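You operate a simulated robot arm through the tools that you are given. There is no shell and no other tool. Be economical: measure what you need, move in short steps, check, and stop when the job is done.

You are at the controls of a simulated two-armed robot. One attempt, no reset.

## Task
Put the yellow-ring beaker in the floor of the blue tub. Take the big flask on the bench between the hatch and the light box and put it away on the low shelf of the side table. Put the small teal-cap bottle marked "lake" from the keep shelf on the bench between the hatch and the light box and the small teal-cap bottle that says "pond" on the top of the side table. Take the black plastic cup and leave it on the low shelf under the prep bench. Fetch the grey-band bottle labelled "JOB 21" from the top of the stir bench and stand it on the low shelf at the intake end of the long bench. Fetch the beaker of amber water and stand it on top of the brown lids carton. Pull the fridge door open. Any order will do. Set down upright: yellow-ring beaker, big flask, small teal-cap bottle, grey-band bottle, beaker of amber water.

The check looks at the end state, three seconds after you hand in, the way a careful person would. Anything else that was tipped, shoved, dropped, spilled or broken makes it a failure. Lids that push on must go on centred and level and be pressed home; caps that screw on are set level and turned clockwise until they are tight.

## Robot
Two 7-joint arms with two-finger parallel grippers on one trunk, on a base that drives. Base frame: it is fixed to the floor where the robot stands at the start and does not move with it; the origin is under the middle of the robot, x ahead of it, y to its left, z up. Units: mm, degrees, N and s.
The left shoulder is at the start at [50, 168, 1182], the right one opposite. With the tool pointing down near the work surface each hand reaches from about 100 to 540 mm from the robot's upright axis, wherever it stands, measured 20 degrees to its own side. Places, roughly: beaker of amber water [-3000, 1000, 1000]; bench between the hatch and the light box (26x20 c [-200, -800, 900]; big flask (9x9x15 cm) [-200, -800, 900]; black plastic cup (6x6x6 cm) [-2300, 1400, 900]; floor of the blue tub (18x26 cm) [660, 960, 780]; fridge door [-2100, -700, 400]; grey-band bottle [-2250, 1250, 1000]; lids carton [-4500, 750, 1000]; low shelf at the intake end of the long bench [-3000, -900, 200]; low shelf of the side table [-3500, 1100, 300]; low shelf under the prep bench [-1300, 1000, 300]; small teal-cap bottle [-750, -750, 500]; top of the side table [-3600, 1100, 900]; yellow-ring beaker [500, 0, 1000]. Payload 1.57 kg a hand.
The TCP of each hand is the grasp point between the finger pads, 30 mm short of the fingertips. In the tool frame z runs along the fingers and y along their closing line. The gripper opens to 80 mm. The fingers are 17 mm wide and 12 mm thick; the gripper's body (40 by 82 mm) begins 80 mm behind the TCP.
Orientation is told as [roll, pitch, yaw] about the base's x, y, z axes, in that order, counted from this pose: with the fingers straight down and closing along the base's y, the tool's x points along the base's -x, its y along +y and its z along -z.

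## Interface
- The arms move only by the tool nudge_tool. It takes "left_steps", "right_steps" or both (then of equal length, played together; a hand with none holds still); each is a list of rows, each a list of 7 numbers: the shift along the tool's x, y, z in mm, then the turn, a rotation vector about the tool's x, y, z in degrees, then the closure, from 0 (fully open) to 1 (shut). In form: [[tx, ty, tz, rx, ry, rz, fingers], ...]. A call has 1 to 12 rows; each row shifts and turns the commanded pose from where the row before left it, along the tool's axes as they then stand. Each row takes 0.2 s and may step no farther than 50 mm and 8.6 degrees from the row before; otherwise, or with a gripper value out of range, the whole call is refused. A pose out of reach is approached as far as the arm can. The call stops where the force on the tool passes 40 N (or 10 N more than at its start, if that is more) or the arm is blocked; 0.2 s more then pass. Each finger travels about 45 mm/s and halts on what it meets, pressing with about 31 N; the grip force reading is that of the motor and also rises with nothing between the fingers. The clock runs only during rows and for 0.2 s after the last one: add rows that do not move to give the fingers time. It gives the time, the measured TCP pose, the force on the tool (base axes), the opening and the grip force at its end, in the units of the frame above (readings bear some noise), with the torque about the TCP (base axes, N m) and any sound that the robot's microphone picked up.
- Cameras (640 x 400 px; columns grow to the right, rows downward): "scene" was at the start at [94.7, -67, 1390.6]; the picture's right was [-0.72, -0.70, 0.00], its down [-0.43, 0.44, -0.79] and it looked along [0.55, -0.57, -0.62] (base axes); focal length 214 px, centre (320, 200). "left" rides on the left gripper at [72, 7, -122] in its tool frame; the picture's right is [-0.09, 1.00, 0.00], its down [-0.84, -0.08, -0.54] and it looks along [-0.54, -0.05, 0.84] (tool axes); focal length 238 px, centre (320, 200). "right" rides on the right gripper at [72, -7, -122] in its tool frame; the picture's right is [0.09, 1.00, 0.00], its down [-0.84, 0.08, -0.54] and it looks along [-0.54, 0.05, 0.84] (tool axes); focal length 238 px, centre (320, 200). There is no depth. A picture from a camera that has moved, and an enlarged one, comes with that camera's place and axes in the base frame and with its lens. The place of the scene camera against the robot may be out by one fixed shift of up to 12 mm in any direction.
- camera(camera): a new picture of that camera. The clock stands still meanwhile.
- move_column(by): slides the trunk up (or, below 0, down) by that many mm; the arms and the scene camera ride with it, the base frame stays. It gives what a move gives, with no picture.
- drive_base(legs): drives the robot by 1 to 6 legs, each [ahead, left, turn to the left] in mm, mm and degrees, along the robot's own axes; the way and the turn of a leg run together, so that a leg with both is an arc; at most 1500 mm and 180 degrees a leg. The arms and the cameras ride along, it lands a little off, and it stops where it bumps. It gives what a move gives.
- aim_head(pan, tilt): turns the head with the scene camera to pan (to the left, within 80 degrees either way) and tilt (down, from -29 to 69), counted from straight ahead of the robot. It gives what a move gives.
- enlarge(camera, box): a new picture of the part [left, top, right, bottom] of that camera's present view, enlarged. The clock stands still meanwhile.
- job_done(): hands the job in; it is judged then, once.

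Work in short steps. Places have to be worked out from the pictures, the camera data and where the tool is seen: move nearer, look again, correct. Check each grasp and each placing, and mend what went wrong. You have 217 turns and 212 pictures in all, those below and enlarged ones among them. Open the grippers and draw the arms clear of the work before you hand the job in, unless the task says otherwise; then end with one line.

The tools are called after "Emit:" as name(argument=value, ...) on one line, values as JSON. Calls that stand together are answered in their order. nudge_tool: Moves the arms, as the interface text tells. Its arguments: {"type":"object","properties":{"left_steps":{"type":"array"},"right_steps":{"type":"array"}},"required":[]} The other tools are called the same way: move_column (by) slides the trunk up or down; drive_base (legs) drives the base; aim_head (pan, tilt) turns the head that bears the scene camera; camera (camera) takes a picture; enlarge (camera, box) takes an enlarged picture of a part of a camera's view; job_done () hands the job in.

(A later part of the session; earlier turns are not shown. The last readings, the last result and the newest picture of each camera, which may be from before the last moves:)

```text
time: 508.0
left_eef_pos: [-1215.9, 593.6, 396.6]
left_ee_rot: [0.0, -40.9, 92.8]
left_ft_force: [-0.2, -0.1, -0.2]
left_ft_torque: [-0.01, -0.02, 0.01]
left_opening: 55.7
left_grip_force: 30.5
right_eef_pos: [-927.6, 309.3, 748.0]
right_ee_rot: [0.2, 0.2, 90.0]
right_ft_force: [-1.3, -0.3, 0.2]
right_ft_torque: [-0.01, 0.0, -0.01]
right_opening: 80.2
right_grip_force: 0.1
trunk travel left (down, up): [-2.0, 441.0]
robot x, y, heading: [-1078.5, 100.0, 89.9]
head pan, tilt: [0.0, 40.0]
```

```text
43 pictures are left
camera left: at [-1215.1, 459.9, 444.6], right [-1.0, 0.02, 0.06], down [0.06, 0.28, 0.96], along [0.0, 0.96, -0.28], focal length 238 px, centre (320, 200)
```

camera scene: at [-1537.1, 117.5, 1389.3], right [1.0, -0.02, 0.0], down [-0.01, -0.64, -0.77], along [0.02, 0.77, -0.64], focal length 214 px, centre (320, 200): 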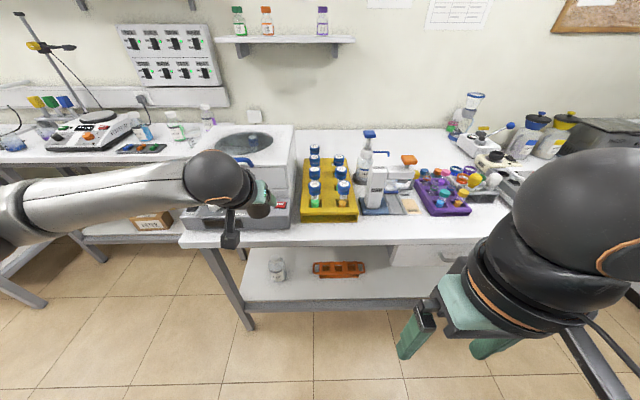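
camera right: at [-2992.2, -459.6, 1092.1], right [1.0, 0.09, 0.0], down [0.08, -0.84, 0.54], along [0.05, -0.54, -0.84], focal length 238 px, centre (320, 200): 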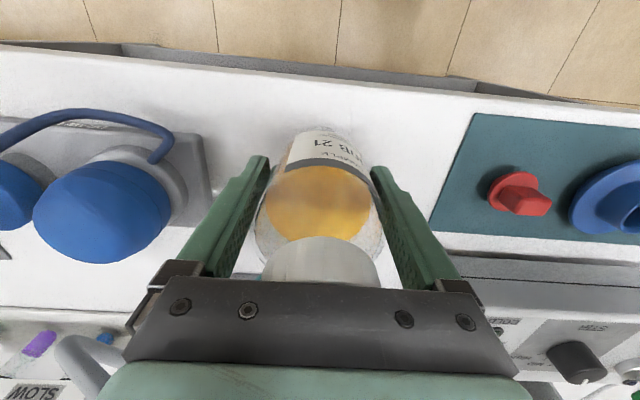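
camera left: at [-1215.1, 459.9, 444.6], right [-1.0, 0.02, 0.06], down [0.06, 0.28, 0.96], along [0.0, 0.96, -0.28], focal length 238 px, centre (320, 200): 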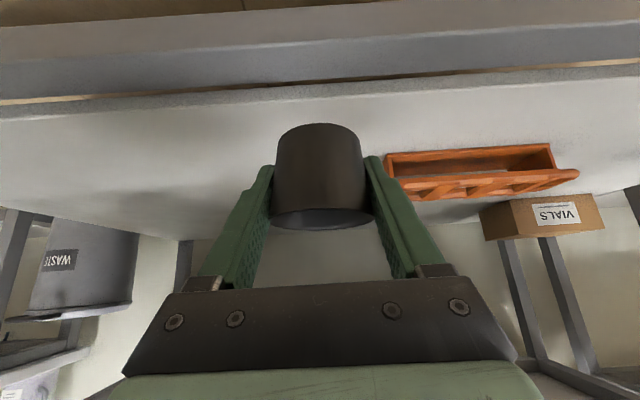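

The cup is clear of the tray and heading for free shelf space. Driving 130 in and lowering to contact.

Emit:
drive_base(legs=[[130, 0, 0]])

Emit:
nudge_tool(left_steps=[[10, 0, 11, 0, 0, 0, 0.5], [7, 0, 8, 0, 0, 0, 0.5], [7, 0, 8, 0, 0, 0, 0.5], [5, 0, 6, 0, 0, 0, 0.5], [0, 0, 0, 0, 0, 0, 0.5]])

Emit:
camera(camera="left")

```text
time: 509.3
left_eef_pos: [-1217.1, 718.3, 398.4]
left_ee_rot: [0.0, -40.9, 92.9]
left_ft_force: [-0.2, 1.2, 0.3]
left_ft_torque: [0.0, 0.0, 0.0]
left_opening: 55.8
left_grip_force: 30.9
right_eef_pos: [-928.0, 434.9, 748.0]
right_ee_rot: [0.2, 0.1, 90.1]
right_ft_force: [-0.3, 0.0, -1.1]
right_ft_torque: [0.01, -0.01, 0.01]
right_opening: 80.1
right_grip_force: 0.1
trunk travel left (down, up): [-2.0, 441.0]
robot x, y, heading: [-1070.7, 224.5, 90.1]
head pan, tilt: [0.0, 40.0]
```

```text
time: 510.5
left_eef_pos: [-1231.2, 713.7, 351.1]
left_ee_rot: [-0.2, -40.8, 94.4]
left_ft_force: [-0.7, -0.1, -1.0]
left_ft_torque: [-0.01, -0.04, 0.01]
left_opening: 55.4
left_grip_force: 31.4
right_eef_pos: [-932.2, 430.5, 750.4]
right_ee_rot: [-0.3, -0.3, 90.5]
right_ft_force: [0.7, 0.2, 0.4]
right_ft_torque: [-0.04, 0.0, -0.01]
right_opening: 79.8
right_grip_force: 0.0
trunk travel left (down, up): [-2.0, 441.0]
robot x, y, heading: [-1076.6, 223.0, 90.4]
head pan, tilt: [0.0, 40.0]
```

```text
42 pictures are left
camera left: at [-1227.7, 579.2, 397.4], right [-1.0, -0.01, 0.06], down [0.05, 0.28, 0.96], along [-0.02, 0.96, -0.28], focal length 238 px, centre (320, 200)
```

left: 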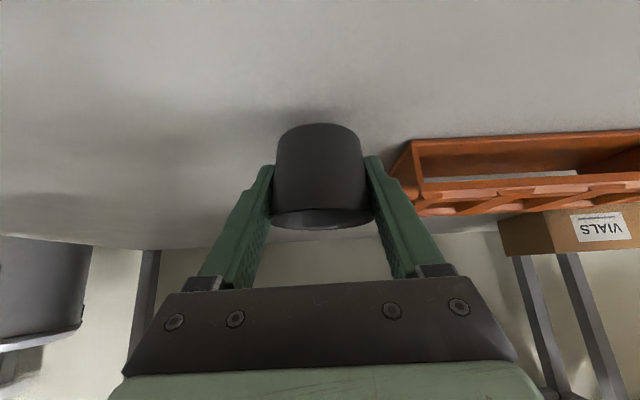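

Still above the shelf. Continuing gently.

Emit:
nudge_tool(left_steps=[[4, 0, 4.5, 0, 0, 0, 0.5], [4, 0, 4.5, 0, 0, 0, 0.5], [4, 0, 4.5, 0, 0, 0, 0.5], [0, 0, 0, 0, 0, 0, 0.5]])

Emit:
aim_head(pan=35, tilt=50)

Emit:
camera(camera="scene")

```text
time: 511.5
left_eef_pos: [-1226.1, 715.3, 335.0]
left_ee_rot: [-0.2, -40.9, 94.0]
left_ft_force: [0.0, 0.1, -0.2]
left_ft_torque: [-0.03, -0.02, 0.0]
left_opening: 55.5
left_grip_force: 31.4
right_eef_pos: [-931.6, 431.2, 751.0]
right_ee_rot: [-0.2, -0.1, 90.4]
right_ft_force: [-0.1, 0.5, 0.1]
right_ft_torque: [0.0, -0.02, 0.02]
right_opening: 80.1
right_grip_force: 0.0
trunk travel left (down, up): [-2.0, 441.0]
robot x, y, heading: [-1074.0, 228.3, 89.9]
head pan, tilt: [0.0, 40.0]
```

```text
time: 512.5
left_eef_pos: [-1225.3, 714.9, 334.5]
left_ee_rot: [-0.2, -40.9, 94.0]
left_ft_force: [0.7, 0.5, -0.4]
left_ft_torque: [-0.02, 0.0, -0.01]
left_opening: 55.6
left_grip_force: 30.6
right_eef_pos: [-930.4, 432.3, 749.6]
right_ee_rot: [-0.2, -0.2, 90.3]
right_ft_force: [-0.6, 0.5, 0.0]
right_ft_torque: [-0.02, 0.02, 0.01]
right_opening: 80.1
right_grip_force: 0.0
trunk travel left (down, up): [-2.0, 441.0]
robot x, y, heading: [-1071.8, 231.4, 90.4]
head pan, tilt: [35.0, 50.0]
```

```text
41 pictures are left
camera scene: at [-1130.1, 319.7, 1025.5], right [0.82, 0.58, 0.01], down [0.45, -0.62, -0.64], along [-0.37, 0.53, -0.76], focal length 214 px, centre (320, 200)
```

scene: 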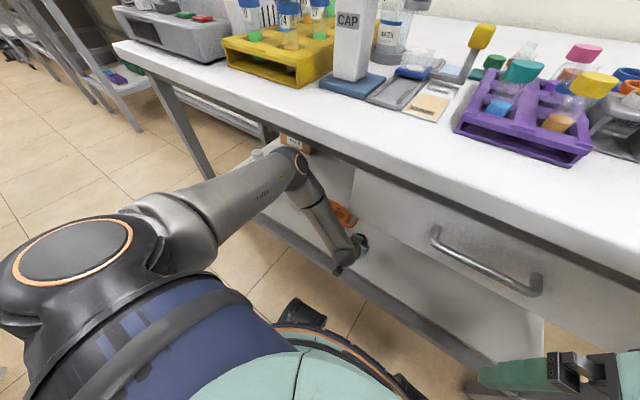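

Emit:
nudge_tool(left_steps=[[3.5, 0, 4, 0, 0, 0, 0.5], [3.5, 0, 4, 0, 0, 0, 0.5], [3.5, 0, 4, 0, 0, 0, 0.5], [0, 0, 0, 0, 0, 0, 0.5]])

Emit:
nudge_tool(left_steps=[[3.5, 0, 4, 0, 0, 0, 0.5], [3.5, 0, 4, 0, 0, 0, 0.5], [3.5, 0, 4, 0, 0, 0, 0.5], [0, 0, 0, 0, 0, 0, 0.5]])

Emit:
camera(camera="left")

```text
time: 513.4
left_eef_pos: [-1213.5, 726.7, 327.9]
left_ee_rot: [0.3, -41.8, 93.1]
left_ft_force: [-1.2, -9.0, 22.0]
left_ft_torque: [-0.19, -0.41, -0.17]
left_opening: 55.0
left_grip_force: 31.4
right_eef_pos: [-926.4, 433.7, 748.4]
right_ee_rot: [0.1, 0.0, 90.1]
right_ft_force: [0.3, 0.5, 0.6]
right_ft_torque: [-0.01, 0.0, -0.04]
right_opening: 79.9
right_grip_force: 0.0
trunk travel left (down, up): [-2.0, 441.0]
robot x, y, heading: [-1074.7, 226.0, 90.1]
head pan, tilt: [35.0, 50.0]
stopped in row 4 (left hand): the force on the tool passed its limit at 58 N (the readings are from after the stop); the commanded pose is now the measured one
```

```text
time: 513.8
left_eef_pos: [-1212.6, 733.6, 327.2]
left_ee_rot: [0.2, -42.7, 93.2]
left_ft_force: [0.7, -2.6, 21.8]
left_ft_torque: [-0.28, -0.23, -0.03]
left_opening: 55.0
left_grip_force: 30.7
right_eef_pos: [-926.6, 433.9, 748.1]
right_ee_rot: [0.2, 0.0, 90.0]
right_ft_force: [0.1, 0.2, -0.3]
right_ft_torque: [0.03, -0.01, 0.01]
right_opening: 79.8
right_grip_force: 0.1
trunk travel left (down, up): [-2.0, 441.0]
robot x, y, heading: [-1074.5, 228.1, 90.1]
head pan, tilt: [35.0, 50.0]
stopped in row 2 (left hand): the force on the tool passed its limit at 76 N (the readings are from after the stop); the commanded pose is now the measured one
```

```text
40 pictures are left
camera left: at [-1211.1, 597.6, 370.4], right [-1.0, 0.01, 0.06], down [0.07, 0.25, 0.97], along [-0.01, 0.97, -0.25], focal length 238 px, centre (320, 200)
```

left: 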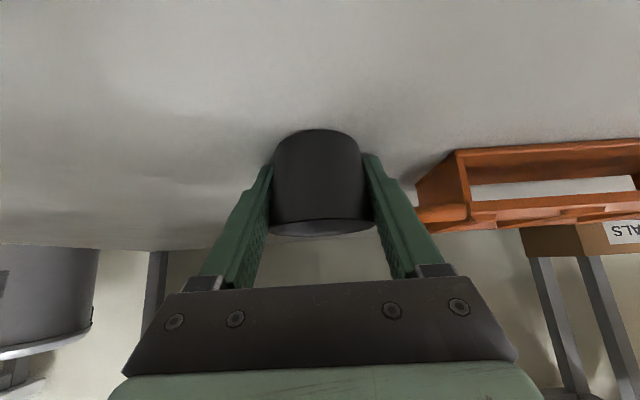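

The cup is on the shelf. Relieving, opening, and withdrawing up and back along the finger axis.

Emit:
nudge_tool(left_steps=[[-3, 0, -3.5, 0, 0, 0, 0.5], [0, 0, 0, 0, 0, 0, 0.3], [0, 0, 0, 0, 0, 0, 0.1], [0, 0, 0, 0, 0, 0, 0], [0, 0, 0, 0, 0, 0, 0], [0, 0, -30, 0, 0, 0, 0], [0, 0, -35, 0, 0, 0, 0], [0, 0, 0, 0, 0, 0, 0]])

Emit:
camera(camera="left")

```text
time: 515.5
left_eef_pos: [-1198.7, 634.4, 340.3]
left_ee_rot: [1.6, -37.8, 91.0]
left_ft_force: [-1.9, 17.9, -8.0]
left_ft_torque: [0.49, -0.02, -0.2]
left_opening: 80.1
left_grip_force: 0.0
right_eef_pos: [-923.3, 427.7, 750.1]
right_ee_rot: [0.2, -0.1, 90.1]
right_ft_force: [0.1, 0.1, 0.1]
right_ft_torque: [0.03, 0.0, 0.01]
right_opening: 80.2
right_grip_force: 0.0
trunk travel left (down, up): [-2.0, 441.0]
robot x, y, heading: [-1072.3, 218.8, 89.7]
head pan, tilt: [35.0, 50.0]
stopped in row 8 (left hand): the force on the tool passed its limit at 52 N (the readings are from after the stop); the commanded pose is now the measured one
```

```text
39 pictures are left
camera left: at [-1199.3, 501.8, 394.5], right [-1.0, 0.04, 0.08], down [0.09, 0.33, 0.94], along [0.01, 0.94, -0.33], focal length 238 px, centre (320, 200)
```

left: 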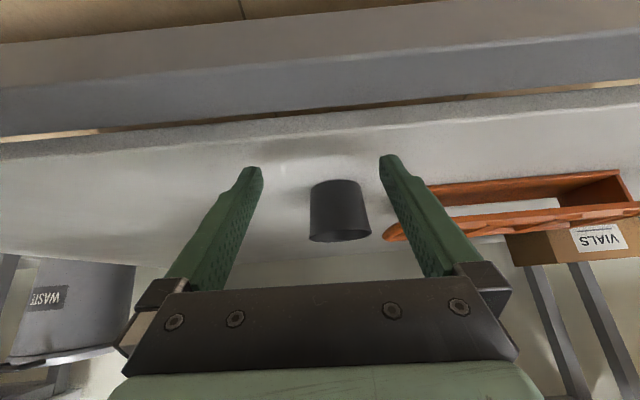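

Cup stands on the low shelf. I'm lifting a little and backing out.

Emit:
nudge_tool(left_steps=[[-14, 0, -15, 0, 0, 0, 0], [-14, 0, -15, 0, 0, 0, 0], [0, 0, 0, 0, 0, 0, 0]])

Emit:
drive_base(legs=[[-260, 0, 0]])

Emit:
aim_head(pan=10, tilt=35)

Emit:
camera(camera="scene")

```text
time: 515.8
left_eef_pos: [-1197.7, 632.3, 342.3]
left_ee_rot: [2.3, -38.1, 90.2]
left_ft_force: [0.1, 3.7, 1.5]
left_ft_torque: [-0.41, -0.07, -0.07]
left_opening: 80.0
left_grip_force: 0.0
right_eef_pos: [-923.5, 427.6, 751.0]
right_ee_rot: [0.3, 0.1, 90.0]
right_ft_force: [-0.7, 0.0, -0.4]
right_ft_torque: [0.0, -0.01, 0.01]
right_opening: 80.1
right_grip_force: 0.1
trunk travel left (down, up): [-2.0, 441.0]
robot x, y, heading: [-1070.0, 220.6, 89.7]
head pan, tilt: [35.0, 50.0]
stopped in row 1 (left hand): the force on the tool passed its limit at 54 N (the readings are from after the stop); the commanded pose is now the measured one
```

```text
time: 517.7
left_eef_pos: [-1199.1, 371.5, 340.8]
left_ee_rot: [2.1, -37.9, 90.3]
left_ft_force: [-0.5, 0.0, -0.4]
left_ft_torque: [0.02, 0.0, -0.04]
left_opening: 80.1
left_grip_force: 0.1
right_eef_pos: [-923.3, 167.2, 746.0]
right_ee_rot: [0.1, 0.2, 90.2]
right_ft_force: [-0.5, -0.3, 0.0]
right_ft_torque: [0.01, -0.03, 0.01]
right_opening: 80.1
right_grip_force: 0.1
trunk travel left (down, up): [-2.0, 441.0]
robot x, y, heading: [-1073.7, -37.6, 90.2]
head pan, tilt: [35.0, 50.0]
```

```text
time: 518.6
left_eef_pos: [-1199.9, 371.5, 340.5]
left_ee_rot: [2.2, -38.0, 90.5]
left_ft_force: [-0.2, 0.2, -0.5]
left_ft_torque: [-0.01, 0.0, -0.01]
left_opening: 80.1
left_grip_force: 0.0
right_eef_pos: [-923.3, 167.0, 747.0]
right_ee_rot: [0.1, 0.1, 90.2]
right_ft_force: [-0.1, -0.3, -0.2]
right_ft_torque: [0.01, -0.02, -0.02]
right_opening: 80.4
right_grip_force: 0.1
trunk travel left (down, up): [-2.0, 441.0]
robot x, y, heading: [-1070.3, -42.1, 90.3]
head pan, tilt: [10.0, 35.0]
```

```text
38 pictures are left
camera scene: at [-1091.8, 81.4, 1046.8], right [0.98, 0.18, 0.0], down [0.1, -0.56, -0.82], along [-0.14, 0.81, -0.57], focal length 214 px, centre (320, 200)
```

scene: 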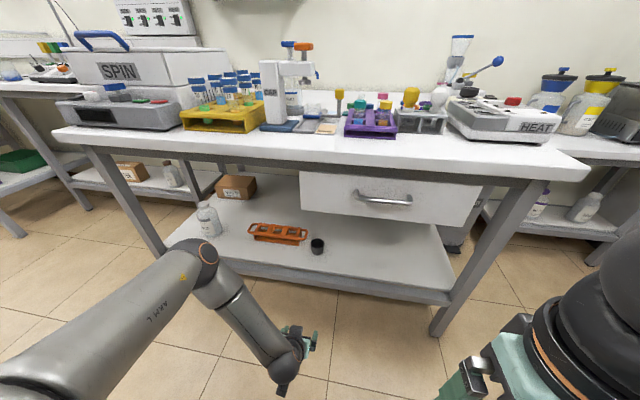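

Cup done. Next the keep-shelf bottles: raise the left hand a bit, turn around, and look.

Emit:
nudge_tool(left_steps=[[-28, 0, -35, -1, -1.5, 0, 0], [-28, 0, -35, -1, -1.5, 0, 0], [-28, 0, -35, 0, 0, 0, 0], [-28, 0, -35, 0, 0, 0, 0], [-28, 0, -35, 0, 0, 0, 0], [0, 0, 0, 0, 0, 0, 0]])

Emit:
drive_base(legs=[[0, 0, 179.7], [0, 120, 0]])

Emit:
aim_head(pan=-5, tilt=35)

Emit:
camera(camera="scene")

```text
time: 520.0
left_eef_pos: [-1187.8, 363.4, 564.9]
left_ee_rot: [4.3, -40.8, 90.1]
left_ft_force: [-0.2, 1.0, -0.3]
left_ft_torque: [-0.03, -0.02, -0.03]
left_opening: 80.1
left_grip_force: 0.1
right_eef_pos: [-923.5, 168.3, 746.9]
right_ee_rot: [0.2, 0.1, 90.1]
right_ft_force: [-0.3, -0.9, -0.2]
right_ft_torque: [0.01, 0.0, -0.03]
right_opening: 79.8
right_grip_force: 0.0
trunk travel left (down, up): [-2.0, 441.0]
robot x, y, heading: [-1071.5, -39.4, 89.7]
head pan, tilt: [10.0, 35.0]
```

```text
time: 529.0
left_eef_pos: [-848.8, -451.3, 565.6]
left_ee_rot: [4.3, -40.9, -91.5]
left_ft_force: [0.4, -0.7, 0.4]
left_ft_torque: [-0.04, 0.0, 0.0]
left_opening: 79.9
left_grip_force: 0.1
right_eef_pos: [-1106.2, -247.6, 747.6]
right_ee_rot: [0.3, 0.2, -91.7]
right_ft_force: [0.0, 0.1, 0.5]
right_ft_torque: [0.01, -0.02, -0.04]
right_opening: 80.1
right_grip_force: 0.0
trunk travel left (down, up): [-2.0, 441.0]
robot x, y, heading: [-954.9, -43.1, -91.5]
head pan, tilt: [10.0, 35.0]
```

```text
time: 529.7
left_eef_pos: [-847.8, -451.9, 565.4]
left_ee_rot: [4.3, -40.9, -91.7]
left_ft_force: [-0.3, 0.5, -0.2]
left_ft_torque: [0.04, 0.01, 0.02]
left_opening: 79.8
left_grip_force: 0.0
right_eef_pos: [-1106.0, -248.1, 747.3]
right_ee_rot: [0.2, 0.2, -91.6]
right_ft_force: [0.9, 0.2, 0.1]
right_ft_torque: [0.02, -0.03, -0.01]
right_opening: 79.9
right_grip_force: 0.0
trunk travel left (down, up): [-2.0, 441.0]
robot x, y, heading: [-954.1, -44.4, -91.6]
head pan, tilt: [-5.0, 35.0]
```

```text
37 pictures are left
camera scene: at [-969.2, -176.1, 1046.9], right [-0.99, 0.12, 0.0], down [0.07, 0.57, -0.82], along [-0.09, -0.81, -0.57], focal length 214 px, centre (320, 200)
```

scene: 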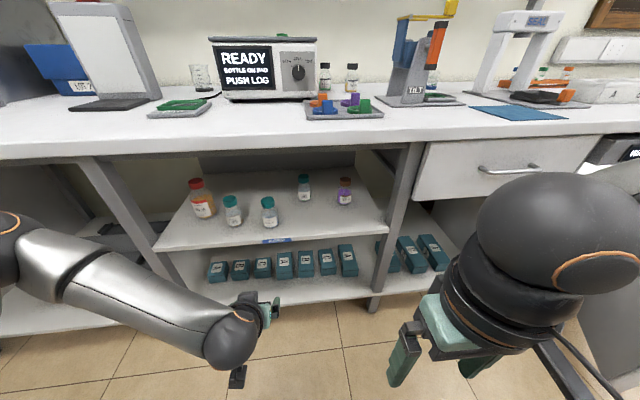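

Clear view: POND ≈(-741, -744), MARSH ≈(-860, -725), LAKE ≈(-975, -859), shelf z≈570. I'll pitch the left hand to 60°, line it up with LAKE, and look closer.

Emit:
nudge_tool(left_steps=[[0, 0, 0, 1.5, -6.4, 0, 0], [0, 0, 0, 1.5, -6.4, 0, 0], [0, 0, 0, 1.3, -6.4, 0, 0], [-26, 0, -15, 0, 0, 0, 0], [-26, 0, -15, 0, 0, 0, 0], [0, 0, 0, 0, 0, 0, 0]])

Emit:
drive_base(legs=[[0, -127, 1.6], [200, 0, 0]])

Emit:
camera(camera="left")

```text
time: 531.1
left_eef_pos: [-848.6, -452.3, 624.7]
left_ee_rot: [1.0, -60.2, -92.9]
left_ft_force: [-0.1, -0.2, 0.3]
left_ft_torque: [0.01, 0.02, 0.0]
left_opening: 80.2
left_grip_force: 0.0
right_eef_pos: [-1106.2, -246.4, 748.2]
right_ee_rot: [0.3, 0.1, -91.6]
right_ft_force: [-0.1, 0.0, -0.2]
right_ft_torque: [-0.04, -0.03, 0.0]
right_opening: 79.8
right_grip_force: 0.1
trunk travel left (down, up): [-2.0, 441.0]
robot x, y, heading: [-953.6, -40.4, -91.8]
head pan, tilt: [-5.0, 35.0]
```

```text
time: 534.1
left_eef_pos: [-956.4, -646.9, 625.6]
left_ee_rot: [1.0, -60.2, -90.9]
left_ft_force: [0.6, 0.5, -0.6]
left_ft_torque: [0.01, -0.01, -0.01]
left_opening: 80.1
left_grip_force: 0.0
right_eef_pos: [-1221.8, -450.2, 747.0]
right_ee_rot: [0.3, 0.2, -89.7]
right_ft_force: [0.0, 0.2, -0.2]
right_ft_torque: [0.0, 0.0, -0.01]
right_opening: 80.0
right_grip_force: 0.1
trunk travel left (down, up): [-2.0, 441.0]
robot x, y, heading: [-1074.8, -243.3, -89.5]
head pan, tilt: [-5.0, 35.0]
```

```text
36 pictures are left
camera left: at [-948.5, -505.8, 625.1], right [0.99, -0.05, 0.09], down [-0.09, 0.05, 0.99], along [-0.05, -1.0, 0.05], focal length 238 px, centre (320, 200)
```

left: 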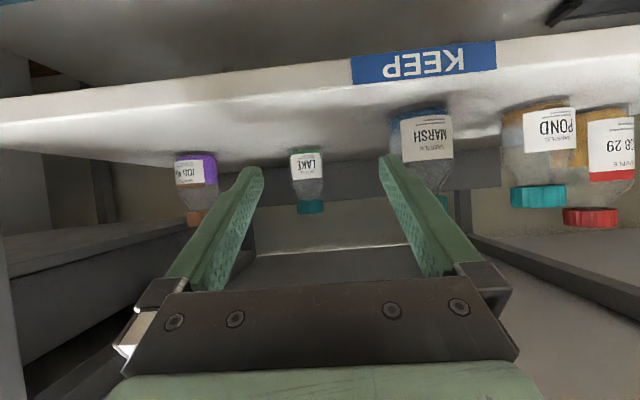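

LAKE is at x≈-982, cap top ≈664, centre line slightly left of my axis. I'll extend the arm, correcting laterally, then drive a little.

Emit:
nudge_tool(left_steps=[[-14, -9, 35, 0, 0, 0, 0], [-14, -9, 35, 0, 0, 0, 0], [-13, -8, 35, 0, 0, 0, 0], [0, 0, 0, 0, 0, 0, 0]])

Emit:
drive_base(legs=[[50, 0, 0]])

Emit:
camera(camera="left")

```text
time: 535.1
left_eef_pos: [-982.9, -762.7, 608.6]
left_ee_rot: [1.0, -60.0, -91.0]
left_ft_force: [-0.1, -0.8, -0.4]
left_ft_torque: [0.02, 0.0, 0.02]
left_opening: 79.8
left_grip_force: 0.1
right_eef_pos: [-1220.8, -450.0, 747.8]
right_ee_rot: [0.3, 0.2, -89.6]
right_ft_force: [-0.3, -0.1, -0.2]
right_ft_torque: [0.01, -0.03, 0.02]
right_opening: 79.9
right_grip_force: 0.1
trunk travel left (down, up): [-2.0, 441.0]
robot x, y, heading: [-1074.0, -239.3, -89.8]
head pan, tilt: [-5.0, 35.0]
```

```text
time: 536.0
left_eef_pos: [-984.9, -774.6, 606.5]
left_ee_rot: [1.3, -58.9, -92.1]
left_ft_force: [-0.1, 0.2, 0.3]
left_ft_torque: [0.01, 0.0, 0.01]
left_opening: 80.1
left_grip_force: 0.0
right_eef_pos: [-1220.3, -475.8, 748.9]
right_ee_rot: [0.3, -0.2, -89.1]
right_ft_force: [-0.4, 0.2, -0.3]
right_ft_torque: [0.02, -0.03, 0.02]
right_opening: 80.0
right_grip_force: 0.1
trunk travel left (down, up): [-2.0, 441.0]
robot x, y, heading: [-1076.0, -268.6, -88.9]
head pan, tilt: [-5.0, 35.0]
stopped in leg 1: the robot was blocked; the commanded pose is now the measured one
```

```text
35 pictures are left
camera left: at [-975.2, -631.9, 608.3], right [0.99, -0.06, 0.09], down [-0.09, 0.04, 1.0], along [-0.07, -1.0, 0.03], focal length 238 px, centre (320, 200)
```

left: 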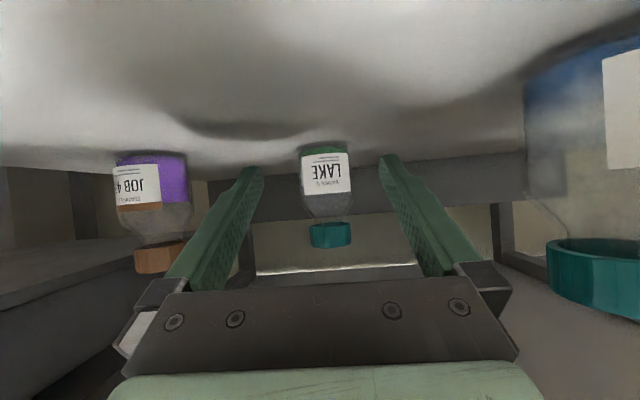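

The base was blocked. I'll look at what the arm is touching.

Emit:
aim_head(pan=15, tilt=45)

Emit:
camera(camera="scene")

```text
time: 536.8
left_eef_pos: [-984.0, -773.5, 605.8]
left_ee_rot: [1.3, -59.2, -92.1]
left_ft_force: [-0.2, 0.3, 0.4]
left_ft_torque: [0.0, 0.02, -0.03]
left_opening: 80.0
left_grip_force: 0.2
right_eef_pos: [-1220.2, -474.3, 749.9]
right_ee_rot: [0.2, -0.4, -89.1]
right_ft_force: [-0.5, 0.3, 0.5]
right_ft_torque: [-0.01, 0.0, 0.0]
right_opening: 80.0
right_grip_force: 0.0
trunk travel left (down, up): [-2.0, 441.0]
robot x, y, heading: [-1075.2, -271.6, -89.2]
head pan, tilt: [15.0, 45.0]
```

```text
34 pictures are left
camera scene: at [-1058.1, -385.4, 1033.4], right [-0.96, -0.27, 0.0], down [-0.19, 0.67, -0.72], along [0.19, -0.69, -0.7], focal length 214 px, centre (320, 200)
```

scene: 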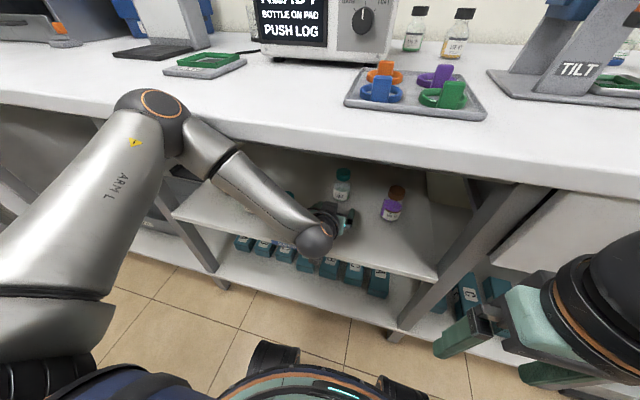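

The raised elbow meets the bench edge. I'll back out, shift the base right so the forearm lies straight behind the hand, and extend the arm more.

Emit:
drive_base(legs=[[-200, 0, -1], [0, -90, 0]])

Emit:
nudge_tool(left_steps=[[0, 45, 0, 0, -0.5, 0, 0], [0, 45, 0, 0, -0.5, 0, 0], [-21, 0, 37, 0, 0, 0, 0], [-21, 0, 37, 0, 0, 0, 0], [-21, 0, 37, 0, 0, 0, 0], [0, 0, 0, 0, 0, 0, 0]])

Emit:
aim_head(pan=25, tilt=45)

Emit:
camera(camera="scene")

```text
time: 539.5
left_eef_pos: [-1086.5, -578.8, 599.3]
left_ee_rot: [1.4, -58.5, -93.0]
left_ft_force: [0.1, 0.3, 0.4]
left_ft_torque: [-0.03, -0.01, 0.03]
left_opening: 79.8
left_grip_force: 0.0
right_eef_pos: [-1315.5, -275.1, 747.3]
right_ee_rot: [0.2, 0.2, -90.4]
right_ft_force: [-0.6, 0.0, 0.4]
right_ft_torque: [0.02, -0.03, -0.02]
right_opening: 80.0
right_grip_force: 0.1
trunk travel left (down, up): [-2.0, 441.0]
robot x, y, heading: [-1166.4, -69.6, -90.6]
head pan, tilt: [15.0, 45.0]
```

```text
time: 540.9
left_eef_pos: [-1010.0, -713.7, 608.0]
left_ee_rot: [1.4, -59.4, -93.3]
left_ft_force: [-0.5, 0.6, 0.4]
left_ft_torque: [0.01, -0.01, -0.01]
left_opening: 80.1
left_grip_force: 0.0
left hand out of reach, approached as far as the arm can: row 2
right_eef_pos: [-1315.8, -275.8, 746.7]
right_ee_rot: [0.2, 0.2, -90.4]
right_ft_force: [-1.3, 0.2, -0.4]
right_ft_torque: [0.04, 0.03, 0.0]
right_opening: 80.0
right_grip_force: 0.1
trunk travel left (down, up): [-2.0, 441.0]
robot x, y, heading: [-1167.3, -68.5, -90.3]
head pan, tilt: [15.0, 45.0]
```

```text
time: 541.6
left_eef_pos: [-1010.3, -712.4, 607.6]
left_ee_rot: [1.3, -59.5, -93.1]
left_ft_force: [-0.3, 0.5, 1.1]
left_ft_torque: [-0.02, 0.02, 0.03]
left_opening: 80.0
left_grip_force: 0.1
right_eef_pos: [-1315.2, -275.1, 747.3]
right_ee_rot: [0.2, 0.3, -90.4]
right_ft_force: [0.3, 0.7, -0.2]
right_ft_torque: [-0.03, 0.02, -0.03]
right_opening: 80.2
right_grip_force: 0.1
trunk travel left (down, up): [-2.0, 441.0]
robot x, y, heading: [-1166.9, -67.3, -90.1]
head pan, tilt: [25.0, 45.0]
```

```text
33 pictures are left
camera scene: at [-1138.1, -187.3, 1032.1], right [-0.91, -0.42, 0.0], down [-0.29, 0.64, -0.71], along [0.29, -0.64, -0.71], focal length 214 px, centre (320, 200)
```

scene: 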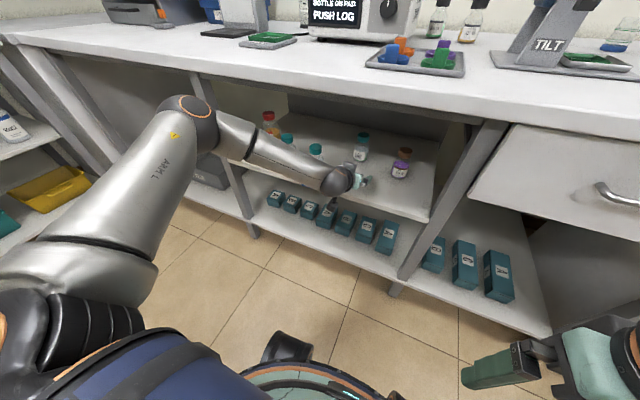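

The extended posture should keep the elbow in front of the bench edge. Driving in 100 with a 27 mm lateral correction.

Emit:
drive_base(legs=[[100, 29, 0]])

Emit:
camera(camera="left")

```text
time: 542.8
left_eef_pos: [-981.2, -811.4, 607.6]
left_ee_rot: [1.3, -59.5, -93.1]
left_ft_force: [0.2, 0.4, -0.2]
left_ft_torque: [-0.01, 0.03, -0.03]
left_opening: 80.0
left_grip_force: 0.0
right_eef_pos: [-1287.2, -374.3, 747.3]
right_ee_rot: [0.1, 0.2, -90.3]
right_ft_force: [0.3, 0.4, 0.0]
right_ft_torque: [-0.01, 0.0, 0.02]
right_opening: 79.9
right_grip_force: 0.1
trunk travel left (down, up): [-2.0, 441.0]
robot x, y, heading: [-1139.1, -167.2, -90.5]
head pan, tilt: [25.0, 45.0]
```

```text
32 pictures are left
camera left: at [-969.0, -670.2, 610.3], right [0.99, -0.08, 0.09], down [-0.09, 0.04, 1.0], along [-0.08, -1.0, 0.04], focal length 238 px, centre (320, 200)
```

left: 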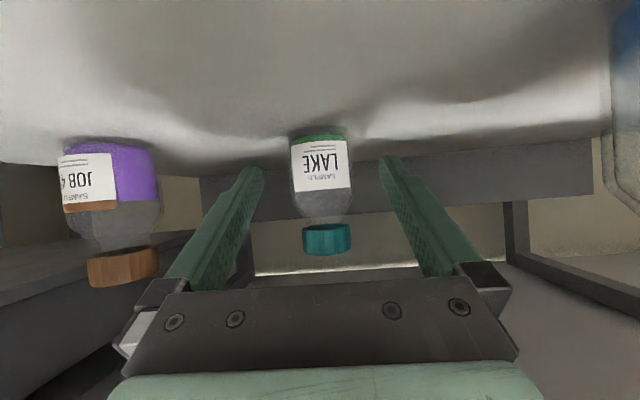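

LAKE is centred. Driving 48 mm more and gripping its body.

Emit:
drive_base(legs=[[47, 0, 0]])

Emit:
nudge_tool(left_steps=[[0, 0, 0, 0, 0, 0, 0.6], [0, 0, 0, 0, 0, 0, 0.6], [0, 0, 0, 0, 0, 0, 0.6], [0, 0, 0, 0, 0, 0, 0.6], [0, 0, 0, 0, 0, 0, 0.6]])

Emit:
camera(camera="left")

```text
time: 543.7
left_eef_pos: [-982.9, -860.0, 608.9]
left_ee_rot: [1.3, -59.4, -93.2]
left_ft_force: [-0.1, 0.9, -0.6]
left_ft_torque: [-0.01, -0.01, -0.02]
left_opening: 79.7
left_grip_force: 0.1
right_eef_pos: [-1287.3, -422.5, 747.7]
right_ee_rot: [0.2, 0.2, -90.3]
right_ft_force: [0.1, 0.7, 0.0]
right_ft_torque: [-0.03, -0.02, 0.02]
right_opening: 80.0
right_grip_force: 0.0
trunk travel left (down, up): [-2.0, 441.0]
robot x, y, heading: [-1134.9, -215.0, -90.6]
head pan, tilt: [25.0, 45.0]
```

```text
time: 544.9
left_eef_pos: [-983.2, -859.9, 608.8]
left_ee_rot: [1.3, -59.5, -93.2]
left_ft_force: [-0.3, 0.7, 0.1]
left_ft_torque: [0.06, 0.1, 0.0]
left_opening: 55.0
left_grip_force: 31.3
right_eef_pos: [-1287.0, -421.0, 747.9]
right_ee_rot: [0.2, 0.2, -90.3]
right_ft_force: [-0.8, 0.8, 0.4]
right_ft_torque: [-0.03, 0.0, -0.04]
right_opening: 79.8
right_grip_force: 0.0
trunk travel left (down, up): [-2.0, 441.0]
robot x, y, heading: [-1139.7, -211.9, -90.5]
head pan, tilt: [25.0, 45.0]
```

```text
31 pictures are left
camera left: at [-969.9, -717.8, 610.3], right [0.99, -0.08, 0.09], down [-0.09, 0.04, 1.0], along [-0.09, -1.0, 0.04], focal length 238 px, centre (320, 200)
```

left: 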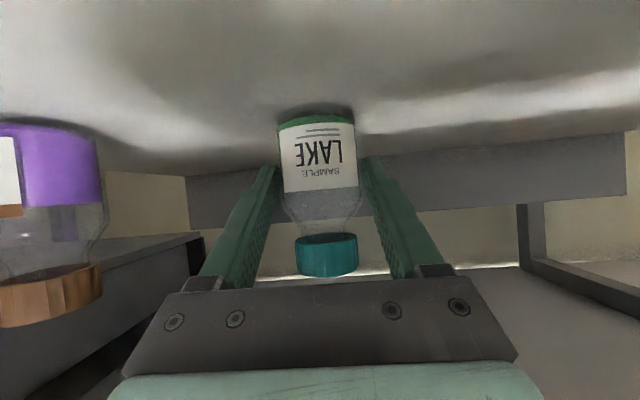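

LAKE gripped cleanly. I'll lift slightly, back straight out, raise, and move to the hatch bench.

Emit:
nudge_tool(left_steps=[[-13, 0, -7.5, 0, 0, 0, 0.6], [0, 0, 0, 0, 0, 0, 0.6]])

Emit:
drive_base(legs=[[-330, 0, 0.5]])

Emit:
move_column(by=360)

Emit:
drive_base(legs=[[0, 815, 0], [150, 0, 0]])

Emit:
camera(camera="left")

```text
time: 545.5
left_eef_pos: [-982.2, -859.7, 623.4]
left_ee_rot: [1.5, -59.4, -93.1]
left_ft_force: [0.5, 0.2, -2.8]
left_ft_torque: [0.04, -0.01, -0.01]
left_opening: 55.0
left_grip_force: 31.2
right_eef_pos: [-1287.2, -421.4, 748.3]
right_ee_rot: [0.2, 0.2, -90.3]
right_ft_force: [0.0, 0.4, -0.2]
right_ft_torque: [0.01, 0.01, 0.02]
right_opening: 80.1
right_grip_force: 0.0
trunk travel left (down, up): [-2.0, 441.0]
robot x, y, heading: [-1141.0, -211.7, -90.2]
head pan, tilt: [25.0, 45.0]
```

```text
time: 547.6
left_eef_pos: [-978.6, -528.1, 622.1]
left_ee_rot: [1.4, -59.5, -93.0]
left_ft_force: [0.3, -0.8, -2.3]
left_ft_torque: [0.03, 0.0, 0.0]
left_opening: 55.1
left_grip_force: 31.1
right_eef_pos: [-1284.1, -91.0, 747.8]
right_ee_rot: [0.2, 0.2, -90.2]
right_ft_force: [0.9, 0.0, -0.2]
right_ft_torque: [0.02, -0.02, 0.01]
right_opening: 80.1
right_grip_force: 0.0
trunk travel left (down, up): [-2.0, 441.0]
robot x, y, heading: [-1134.4, 115.0, -89.9]
head pan, tilt: [25.0, 45.0]
```

```text
time: 551.1
left_eef_pos: [-980.4, -528.8, 983.2]
left_ee_rot: [1.2, -59.4, -93.0]
left_ft_force: [0.0, -0.4, -2.2]
left_ft_torque: [0.01, -0.02, 0.01]
left_opening: 54.9
left_grip_force: 30.5
right_eef_pos: [-1284.0, -92.7, 1106.5]
right_ee_rot: [0.2, 0.3, -90.2]
right_ft_force: [-0.1, -0.5, 0.3]
right_ft_torque: [-0.01, 0.01, -0.01]
right_opening: 80.0
right_grip_force: 0.0
trunk travel left (down, up): [-362.0, 81.0]
robot x, y, heading: [-1136.4, 112.4, -90.5]
head pan, tilt: [25.0, 45.0]
```

```text
time: 559.7
left_eef_pos: [-149.5, -674.0, 983.0]
left_ee_rot: [1.3, -59.4, -92.1]
left_ft_force: [-0.6, 0.4, -1.9]
left_ft_torque: [0.04, -0.02, -0.01]
left_opening: 55.1
left_grip_force: 30.9
right_eef_pos: [-461.6, -242.6, 1108.0]
right_ee_rot: [0.3, 0.3, -89.3]
right_ft_force: [0.3, 0.5, 0.7]
right_ft_torque: [0.02, 0.0, -0.01]
right_opening: 79.8
right_grip_force: 0.1
trunk travel left (down, up): [-362.0, 81.0]
robot x, y, heading: [-316.8, -33.3, -89.2]
head pan, tilt: [25.0, 45.0]
```

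```text
30 pictures are left
camera left: at [-139.8, -532.7, 984.8], right [0.99, -0.06, 0.09], down [-0.09, 0.04, 1.0], along [-0.07, -1.0, 0.04], focal length 238 px, centre (320, 200)
```

left: 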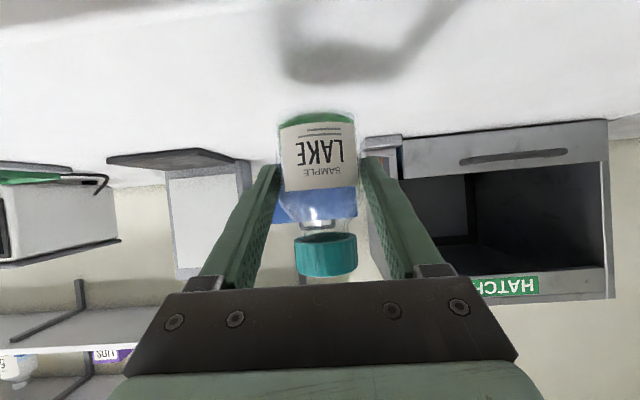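

Over the free spot. Driving 105 mm in and lowering.

Emit:
drive_base(legs=[[105, -8, 0]])

Emit:
move_column(by=-32)

Emit:
move_column(by=-5)

Emit:
move_column(by=-5)

```text
time: 560.9
left_eef_pos: [-157.2, -780.8, 983.1]
left_ee_rot: [1.4, -59.4, -92.3]
left_ft_force: [-0.4, -1.8, -1.7]
left_ft_torque: [0.02, 0.02, 0.01]
left_opening: 55.3
left_grip_force: 31.2
right_eef_pos: [-468.5, -348.3, 1107.2]
right_ee_rot: [0.1, 0.3, -89.4]
right_ft_force: [-0.4, -0.7, 0.3]
right_ft_torque: [0.0, 0.02, -0.03]
right_opening: 79.7
right_grip_force: 0.0
trunk travel left (down, up): [-362.0, 81.0]
robot x, y, heading: [-322.6, -136.4, -89.3]
head pan, tilt: [25.0, 45.0]
```

```text
time: 561.6
left_eef_pos: [-158.0, -781.5, 951.5]
left_ee_rot: [1.5, -59.4, -92.2]
left_ft_force: [-0.2, -0.2, -1.9]
left_ft_torque: [0.03, 0.04, 0.0]
left_opening: 54.7
left_grip_force: 31.4
right_eef_pos: [-469.2, -349.0, 1076.1]
right_ee_rot: [0.2, 0.2, -89.4]
right_ft_force: [0.4, 0.1, 0.4]
right_ft_torque: [-0.01, -0.02, -0.01]
right_opening: 80.2
right_grip_force: 0.1
trunk travel left (down, up): [-330.0, 113.0]
robot x, y, heading: [-322.6, -136.8, -89.2]
head pan, tilt: [25.0, 45.0]
```

```text
time: 562.2
left_eef_pos: [-158.2, -780.5, 948.1]
left_ee_rot: [1.3, -59.6, -92.2]
left_ft_force: [0.1, 0.2, 5.4]
left_ft_torque: [-0.02, 0.12, 0.05]
left_opening: 54.9
left_grip_force: 30.8
right_eef_pos: [-468.9, -348.2, 1071.5]
right_ee_rot: [0.1, 0.2, -89.5]
right_ft_force: [0.1, 1.1, 0.0]
right_ft_torque: [0.02, -0.03, 0.06]
right_opening: 79.9
right_grip_force: 0.0
trunk travel left (down, up): [-325.0, 118.0]
robot x, y, heading: [-323.6, -140.3, -89.5]
head pan, tilt: [25.0, 45.0]
```

```text
time: 562.7
left_eef_pos: [-157.4, -781.8, 948.1]
left_ee_rot: [1.3, -60.1, -92.2]
left_ft_force: [1.5, -2.3, 22.0]
left_ft_torque: [-0.23, 0.18, 0.09]
left_opening: 55.0
left_grip_force: 31.0
right_eef_pos: [-469.3, -346.5, 1066.6]
right_ee_rot: [0.2, 0.0, -89.4]
right_ft_force: [0.1, 0.0, 0.3]
right_ft_torque: [-0.01, -0.04, 0.01]
right_opening: 79.8
right_grip_force: 0.1
trunk travel left (down, up): [-320.0, 123.0]
robot x, y, heading: [-322.4, -141.7, -89.2]
head pan, tilt: [25.0, 45.0]
```

Contact. Relieving, releasing, and backing straight out.

Emit:
move_column(by=5)

Emit:
nudge_tool(left_steps=[[0, 0, 0, 0, 0, 0, 0.28], [0, 0, 0, 0, 0, 0, 0.2], [0, 0, 0, 0, 0, 0, 0], [0, 0, 0, 0, 0, 0, 0], [0, 0, 0, 0, 0, 0, 0]])

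Emit:
drive_base(legs=[[-260, 0, 0]])

Emit:
camera(camera="left")

```text
time: 563.3
left_eef_pos: [-157.1, -779.9, 947.9]
left_ee_rot: [1.5, -59.6, -92.3]
left_ft_force: [-0.1, -4.8, 13.6]
left_ft_torque: [-0.72, 0.09, 0.06]
left_opening: 54.5
left_grip_force: 31.3
right_eef_pos: [-469.1, -347.4, 1070.5]
right_ee_rot: [0.1, 0.3, -89.4]
right_ft_force: [-0.6, 0.6, 0.3]
right_ft_torque: [0.03, 0.02, 0.04]
right_opening: 80.3
right_grip_force: 0.0
trunk travel left (down, up): [-325.0, 118.0]
robot x, y, heading: [-321.0, -139.3, -89.4]
head pan, tilt: [25.0, 45.0]
```

```text
time: 564.5
left_eef_pos: [-157.7, -780.6, 947.6]
left_ee_rot: [1.5, -59.3, -92.2]
left_ft_force: [0.1, 0.1, -0.5]
left_ft_torque: [0.01, 0.04, 0.0]
left_opening: 79.9
left_grip_force: 0.0
right_eef_pos: [-469.3, -348.3, 1069.3]
right_ee_rot: [0.2, 0.2, -89.4]
right_ft_force: [0.4, -0.5, 0.0]
right_ft_torque: [-0.01, -0.01, 0.02]
right_opening: 80.1
right_grip_force: 0.2
trunk travel left (down, up): [-325.0, 118.0]
robot x, y, heading: [-328.6, -139.4, -89.2]
head pan, tilt: [25.0, 45.0]
```

```text
time: 566.4
left_eef_pos: [-156.1, -517.4, 946.8]
left_ee_rot: [1.4, -59.6, -91.9]
left_ft_force: [0.0, -0.9, 0.2]
left_ft_torque: [0.02, 0.01, 0.0]
left_opening: 80.0
left_grip_force: 0.1
right_eef_pos: [-471.4, -87.1, 1071.2]
right_ee_rot: [0.2, 0.1, -89.1]
right_ft_force: [0.1, 0.6, -0.3]
right_ft_torque: [-0.02, 0.02, 0.02]
right_opening: 80.0
right_grip_force: 0.0
trunk travel left (down, up): [-325.0, 118.0]
robot x, y, heading: [-325.7, 122.3, -89.2]
head pan, tilt: [25.0, 45.0]
```

```text
29 pictures are left
camera left: at [-147.8, -375.9, 948.6], right [0.99, -0.06, 0.09], down [-0.09, 0.04, 1.0], along [-0.06, -1.0, 0.04], focal length 238 px, centre (320, 200)
```

left: 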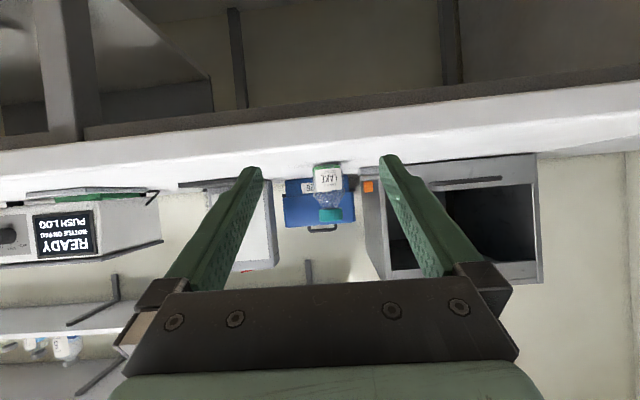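

LAKE stands between hatch and light box. Now POND: lower the column, slide to x≈-911, and approach.

Emit:
move_column(by=-324)

Emit:
drive_base(legs=[[0, -587, -0.8], [110, 0, 0]])

Emit:
nudge_tool(left_steps=[[12, 0, 7, 0, 0, 0, 0], [0, 0, 0, 0, 0, 0, 0]])

Emit:
camera(camera="left")

```text
time: 569.5
left_eef_pos: [-156.9, -517.7, 622.5]
left_ee_rot: [1.4, -59.4, -91.9]
left_ft_force: [0.2, 0.2, 0.2]
left_ft_torque: [-0.01, -0.03, 0.01]
left_opening: 80.1
left_grip_force: 0.0
right_eef_pos: [-471.0, -89.1, 746.9]
right_ee_rot: [0.3, 0.2, -88.8]
right_ft_force: [-0.3, -0.7, -0.8]
right_ft_torque: [-0.04, 0.0, 0.01]
right_opening: 80.2
right_grip_force: 0.0
trunk travel left (down, up): [-1.0, 442.0]
robot x, y, heading: [-327.9, 119.3, -89.2]
head pan, tilt: [25.0, 45.0]
```

```text
time: 576.0
left_eef_pos: [-762.2, -633.3, 622.8]
left_ee_rot: [1.4, -59.4, -92.7]
left_ft_force: [0.2, 0.4, 0.3]
left_ft_torque: [0.01, -0.02, 0.01]
left_opening: 80.0
left_grip_force: 0.0
right_eef_pos: [-1069.8, -199.1, 747.5]
right_ee_rot: [0.2, 0.2, -90.0]
right_ft_force: [-0.3, 0.0, -0.9]
right_ft_torque: [0.0, -0.04, -0.01]
right_opening: 80.1
right_grip_force: 0.2
trunk travel left (down, up): [-1.0, 442.0]
robot x, y, heading: [-921.9, 10.8, -89.8]
head pan, tilt: [25.0, 45.0]
```

```text
time: 576.6
left_eef_pos: [-762.3, -632.3, 606.6]
left_ee_rot: [1.4, -59.4, -92.7]
left_ft_force: [-0.3, 0.5, -1.2]
left_ft_torque: [-0.03, 0.01, 0.01]
left_opening: 80.3
left_grip_force: 0.0
right_eef_pos: [-1069.8, -198.2, 746.2]
right_ee_rot: [0.1, 0.2, -89.9]
right_ft_force: [-0.2, 0.5, -0.3]
right_ft_torque: [-0.03, 0.0, -0.02]
right_opening: 80.3
right_grip_force: 0.0
trunk travel left (down, up): [-1.0, 442.0]
robot x, y, heading: [-924.6, 10.6, -89.8]
head pan, tilt: [25.0, 45.0]
```

```text
28 pictures are left
camera left: at [-751.2, -492.2, 609.1], right [0.99, -0.07, 0.09], down [-0.09, 0.04, 1.0], along [-0.08, -1.0, 0.04], focal length 238 px, centre (320, 200)
```

left: 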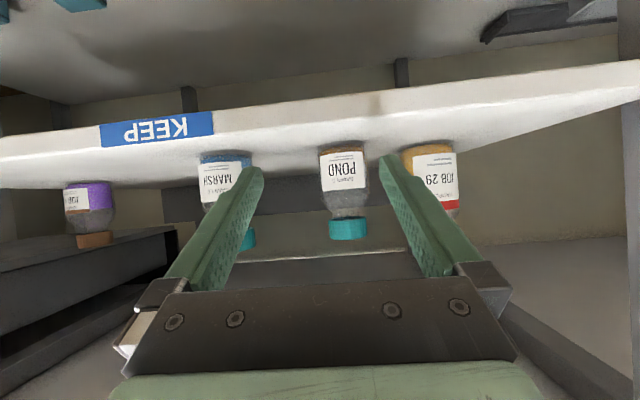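

POND is 26 mm to the +x side and about 120 mm ahead. Driving partway and checking.

Emit:
drive_base(legs=[[75, 26, 0]])

Emit:
camera(camera="left")

```text
time: 577.7
left_eef_pos: [-736.8, -708.3, 608.8]
left_ee_rot: [1.3, -59.4, -92.6]
left_ft_force: [0.5, -0.3, 0.0]
left_ft_torque: [0.0, -0.02, -0.02]
left_opening: 80.0
left_grip_force: 0.0
right_eef_pos: [-1044.2, -273.4, 746.7]
right_ee_rot: [0.1, 0.2, -89.8]
right_ft_force: [0.4, 0.2, 0.1]
right_ft_torque: [0.02, -0.01, -0.01]
right_opening: 79.7
right_grip_force: 0.0
trunk travel left (down, up): [-1.0, 442.0]
robot x, y, heading: [-896.4, -62.0, -89.8]
head pan, tilt: [25.0, 45.0]
```

```text
27 pictures are left
camera left: at [-725.0, -567.1, 609.2], right [0.99, -0.07, 0.09], down [-0.09, 0.04, 1.0], along [-0.08, -1.0, 0.04], focal length 238 px, centre (320, 200)
```

left: 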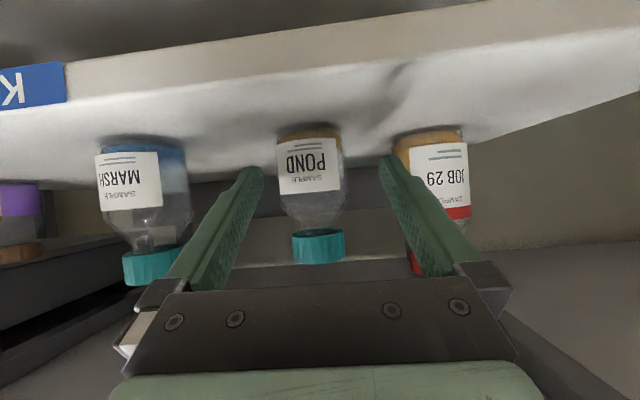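

Nearly centred. Final 41 mm and grip.

Emit:
drive_base(legs=[[41, -4, 0]])

Emit:
nudge_tool(left_steps=[[0, 0, 0, 0, 0, 0, 0.6], [0, 0, 0, 0, 0, 0, 0.6], [0, 0, 0, 0, 0, 0, 0.6], [0, 0, 0, 0, 0, 0, 0.6], [0, 0, 0, 0, 0, 0, 0.6], [-13, 0, -7.5, 0, 0, 0, 0.6], [0, 0, 0, 0, 0, 0, 0.6]])

Emit:
camera(camera="left")

```text
time: 578.6
left_eef_pos: [-739.6, -748.8, 607.4]
left_ee_rot: [1.4, -59.3, -92.7]
left_ft_force: [-0.5, 0.4, 0.3]
left_ft_torque: [0.0, 0.0, -0.03]
left_opening: 79.8
left_grip_force: 0.2
right_eef_pos: [-1048.2, -314.3, 747.0]
right_ee_rot: [0.2, 0.1, -89.9]
right_ft_force: [-0.4, 0.2, 0.3]
right_ft_torque: [0.01, -0.01, 0.02]
right_opening: 80.1
right_grip_force: 0.1
trunk travel left (down, up): [-1.0, 442.0]
robot x, y, heading: [-904.2, -104.9, -89.5]
head pan, tilt: [25.0, 45.0]
```

```text
time: 580.2
left_eef_pos: [-739.9, -748.7, 621.4]
left_ee_rot: [1.3, -59.3, -92.7]
left_ft_force: [0.1, -0.3, -1.8]
left_ft_torque: [-0.01, 0.07, 0.02]
left_opening: 54.9
left_grip_force: 31.3
right_eef_pos: [-1048.0, -314.4, 745.8]
right_ee_rot: [0.1, 0.2, -89.9]
right_ft_force: [-0.1, 0.4, 0.7]
right_ft_torque: [0.03, 0.03, -0.02]
right_opening: 80.1
right_grip_force: 0.0
trunk travel left (down, up): [-1.0, 442.0]
robot x, y, heading: [-899.7, -107.0, -90.2]
head pan, tilt: [25.0, 45.0]
```

```text
26 pictures are left
camera left: at [-729.1, -607.9, 624.2], right [0.99, -0.07, 0.09], down [-0.09, 0.04, 1.0], along [-0.08, -1.0, 0.04], focal length 238 px, centre (320, 200)
```

left: 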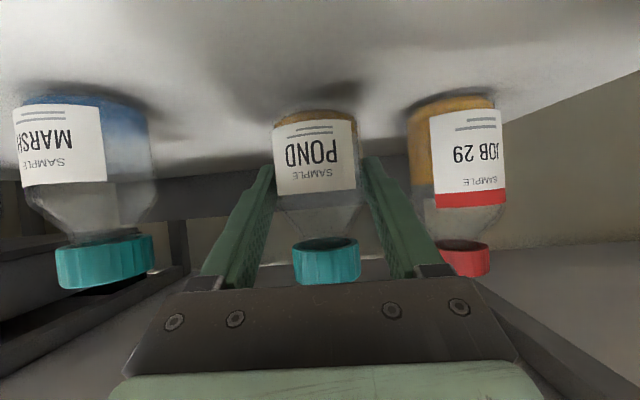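

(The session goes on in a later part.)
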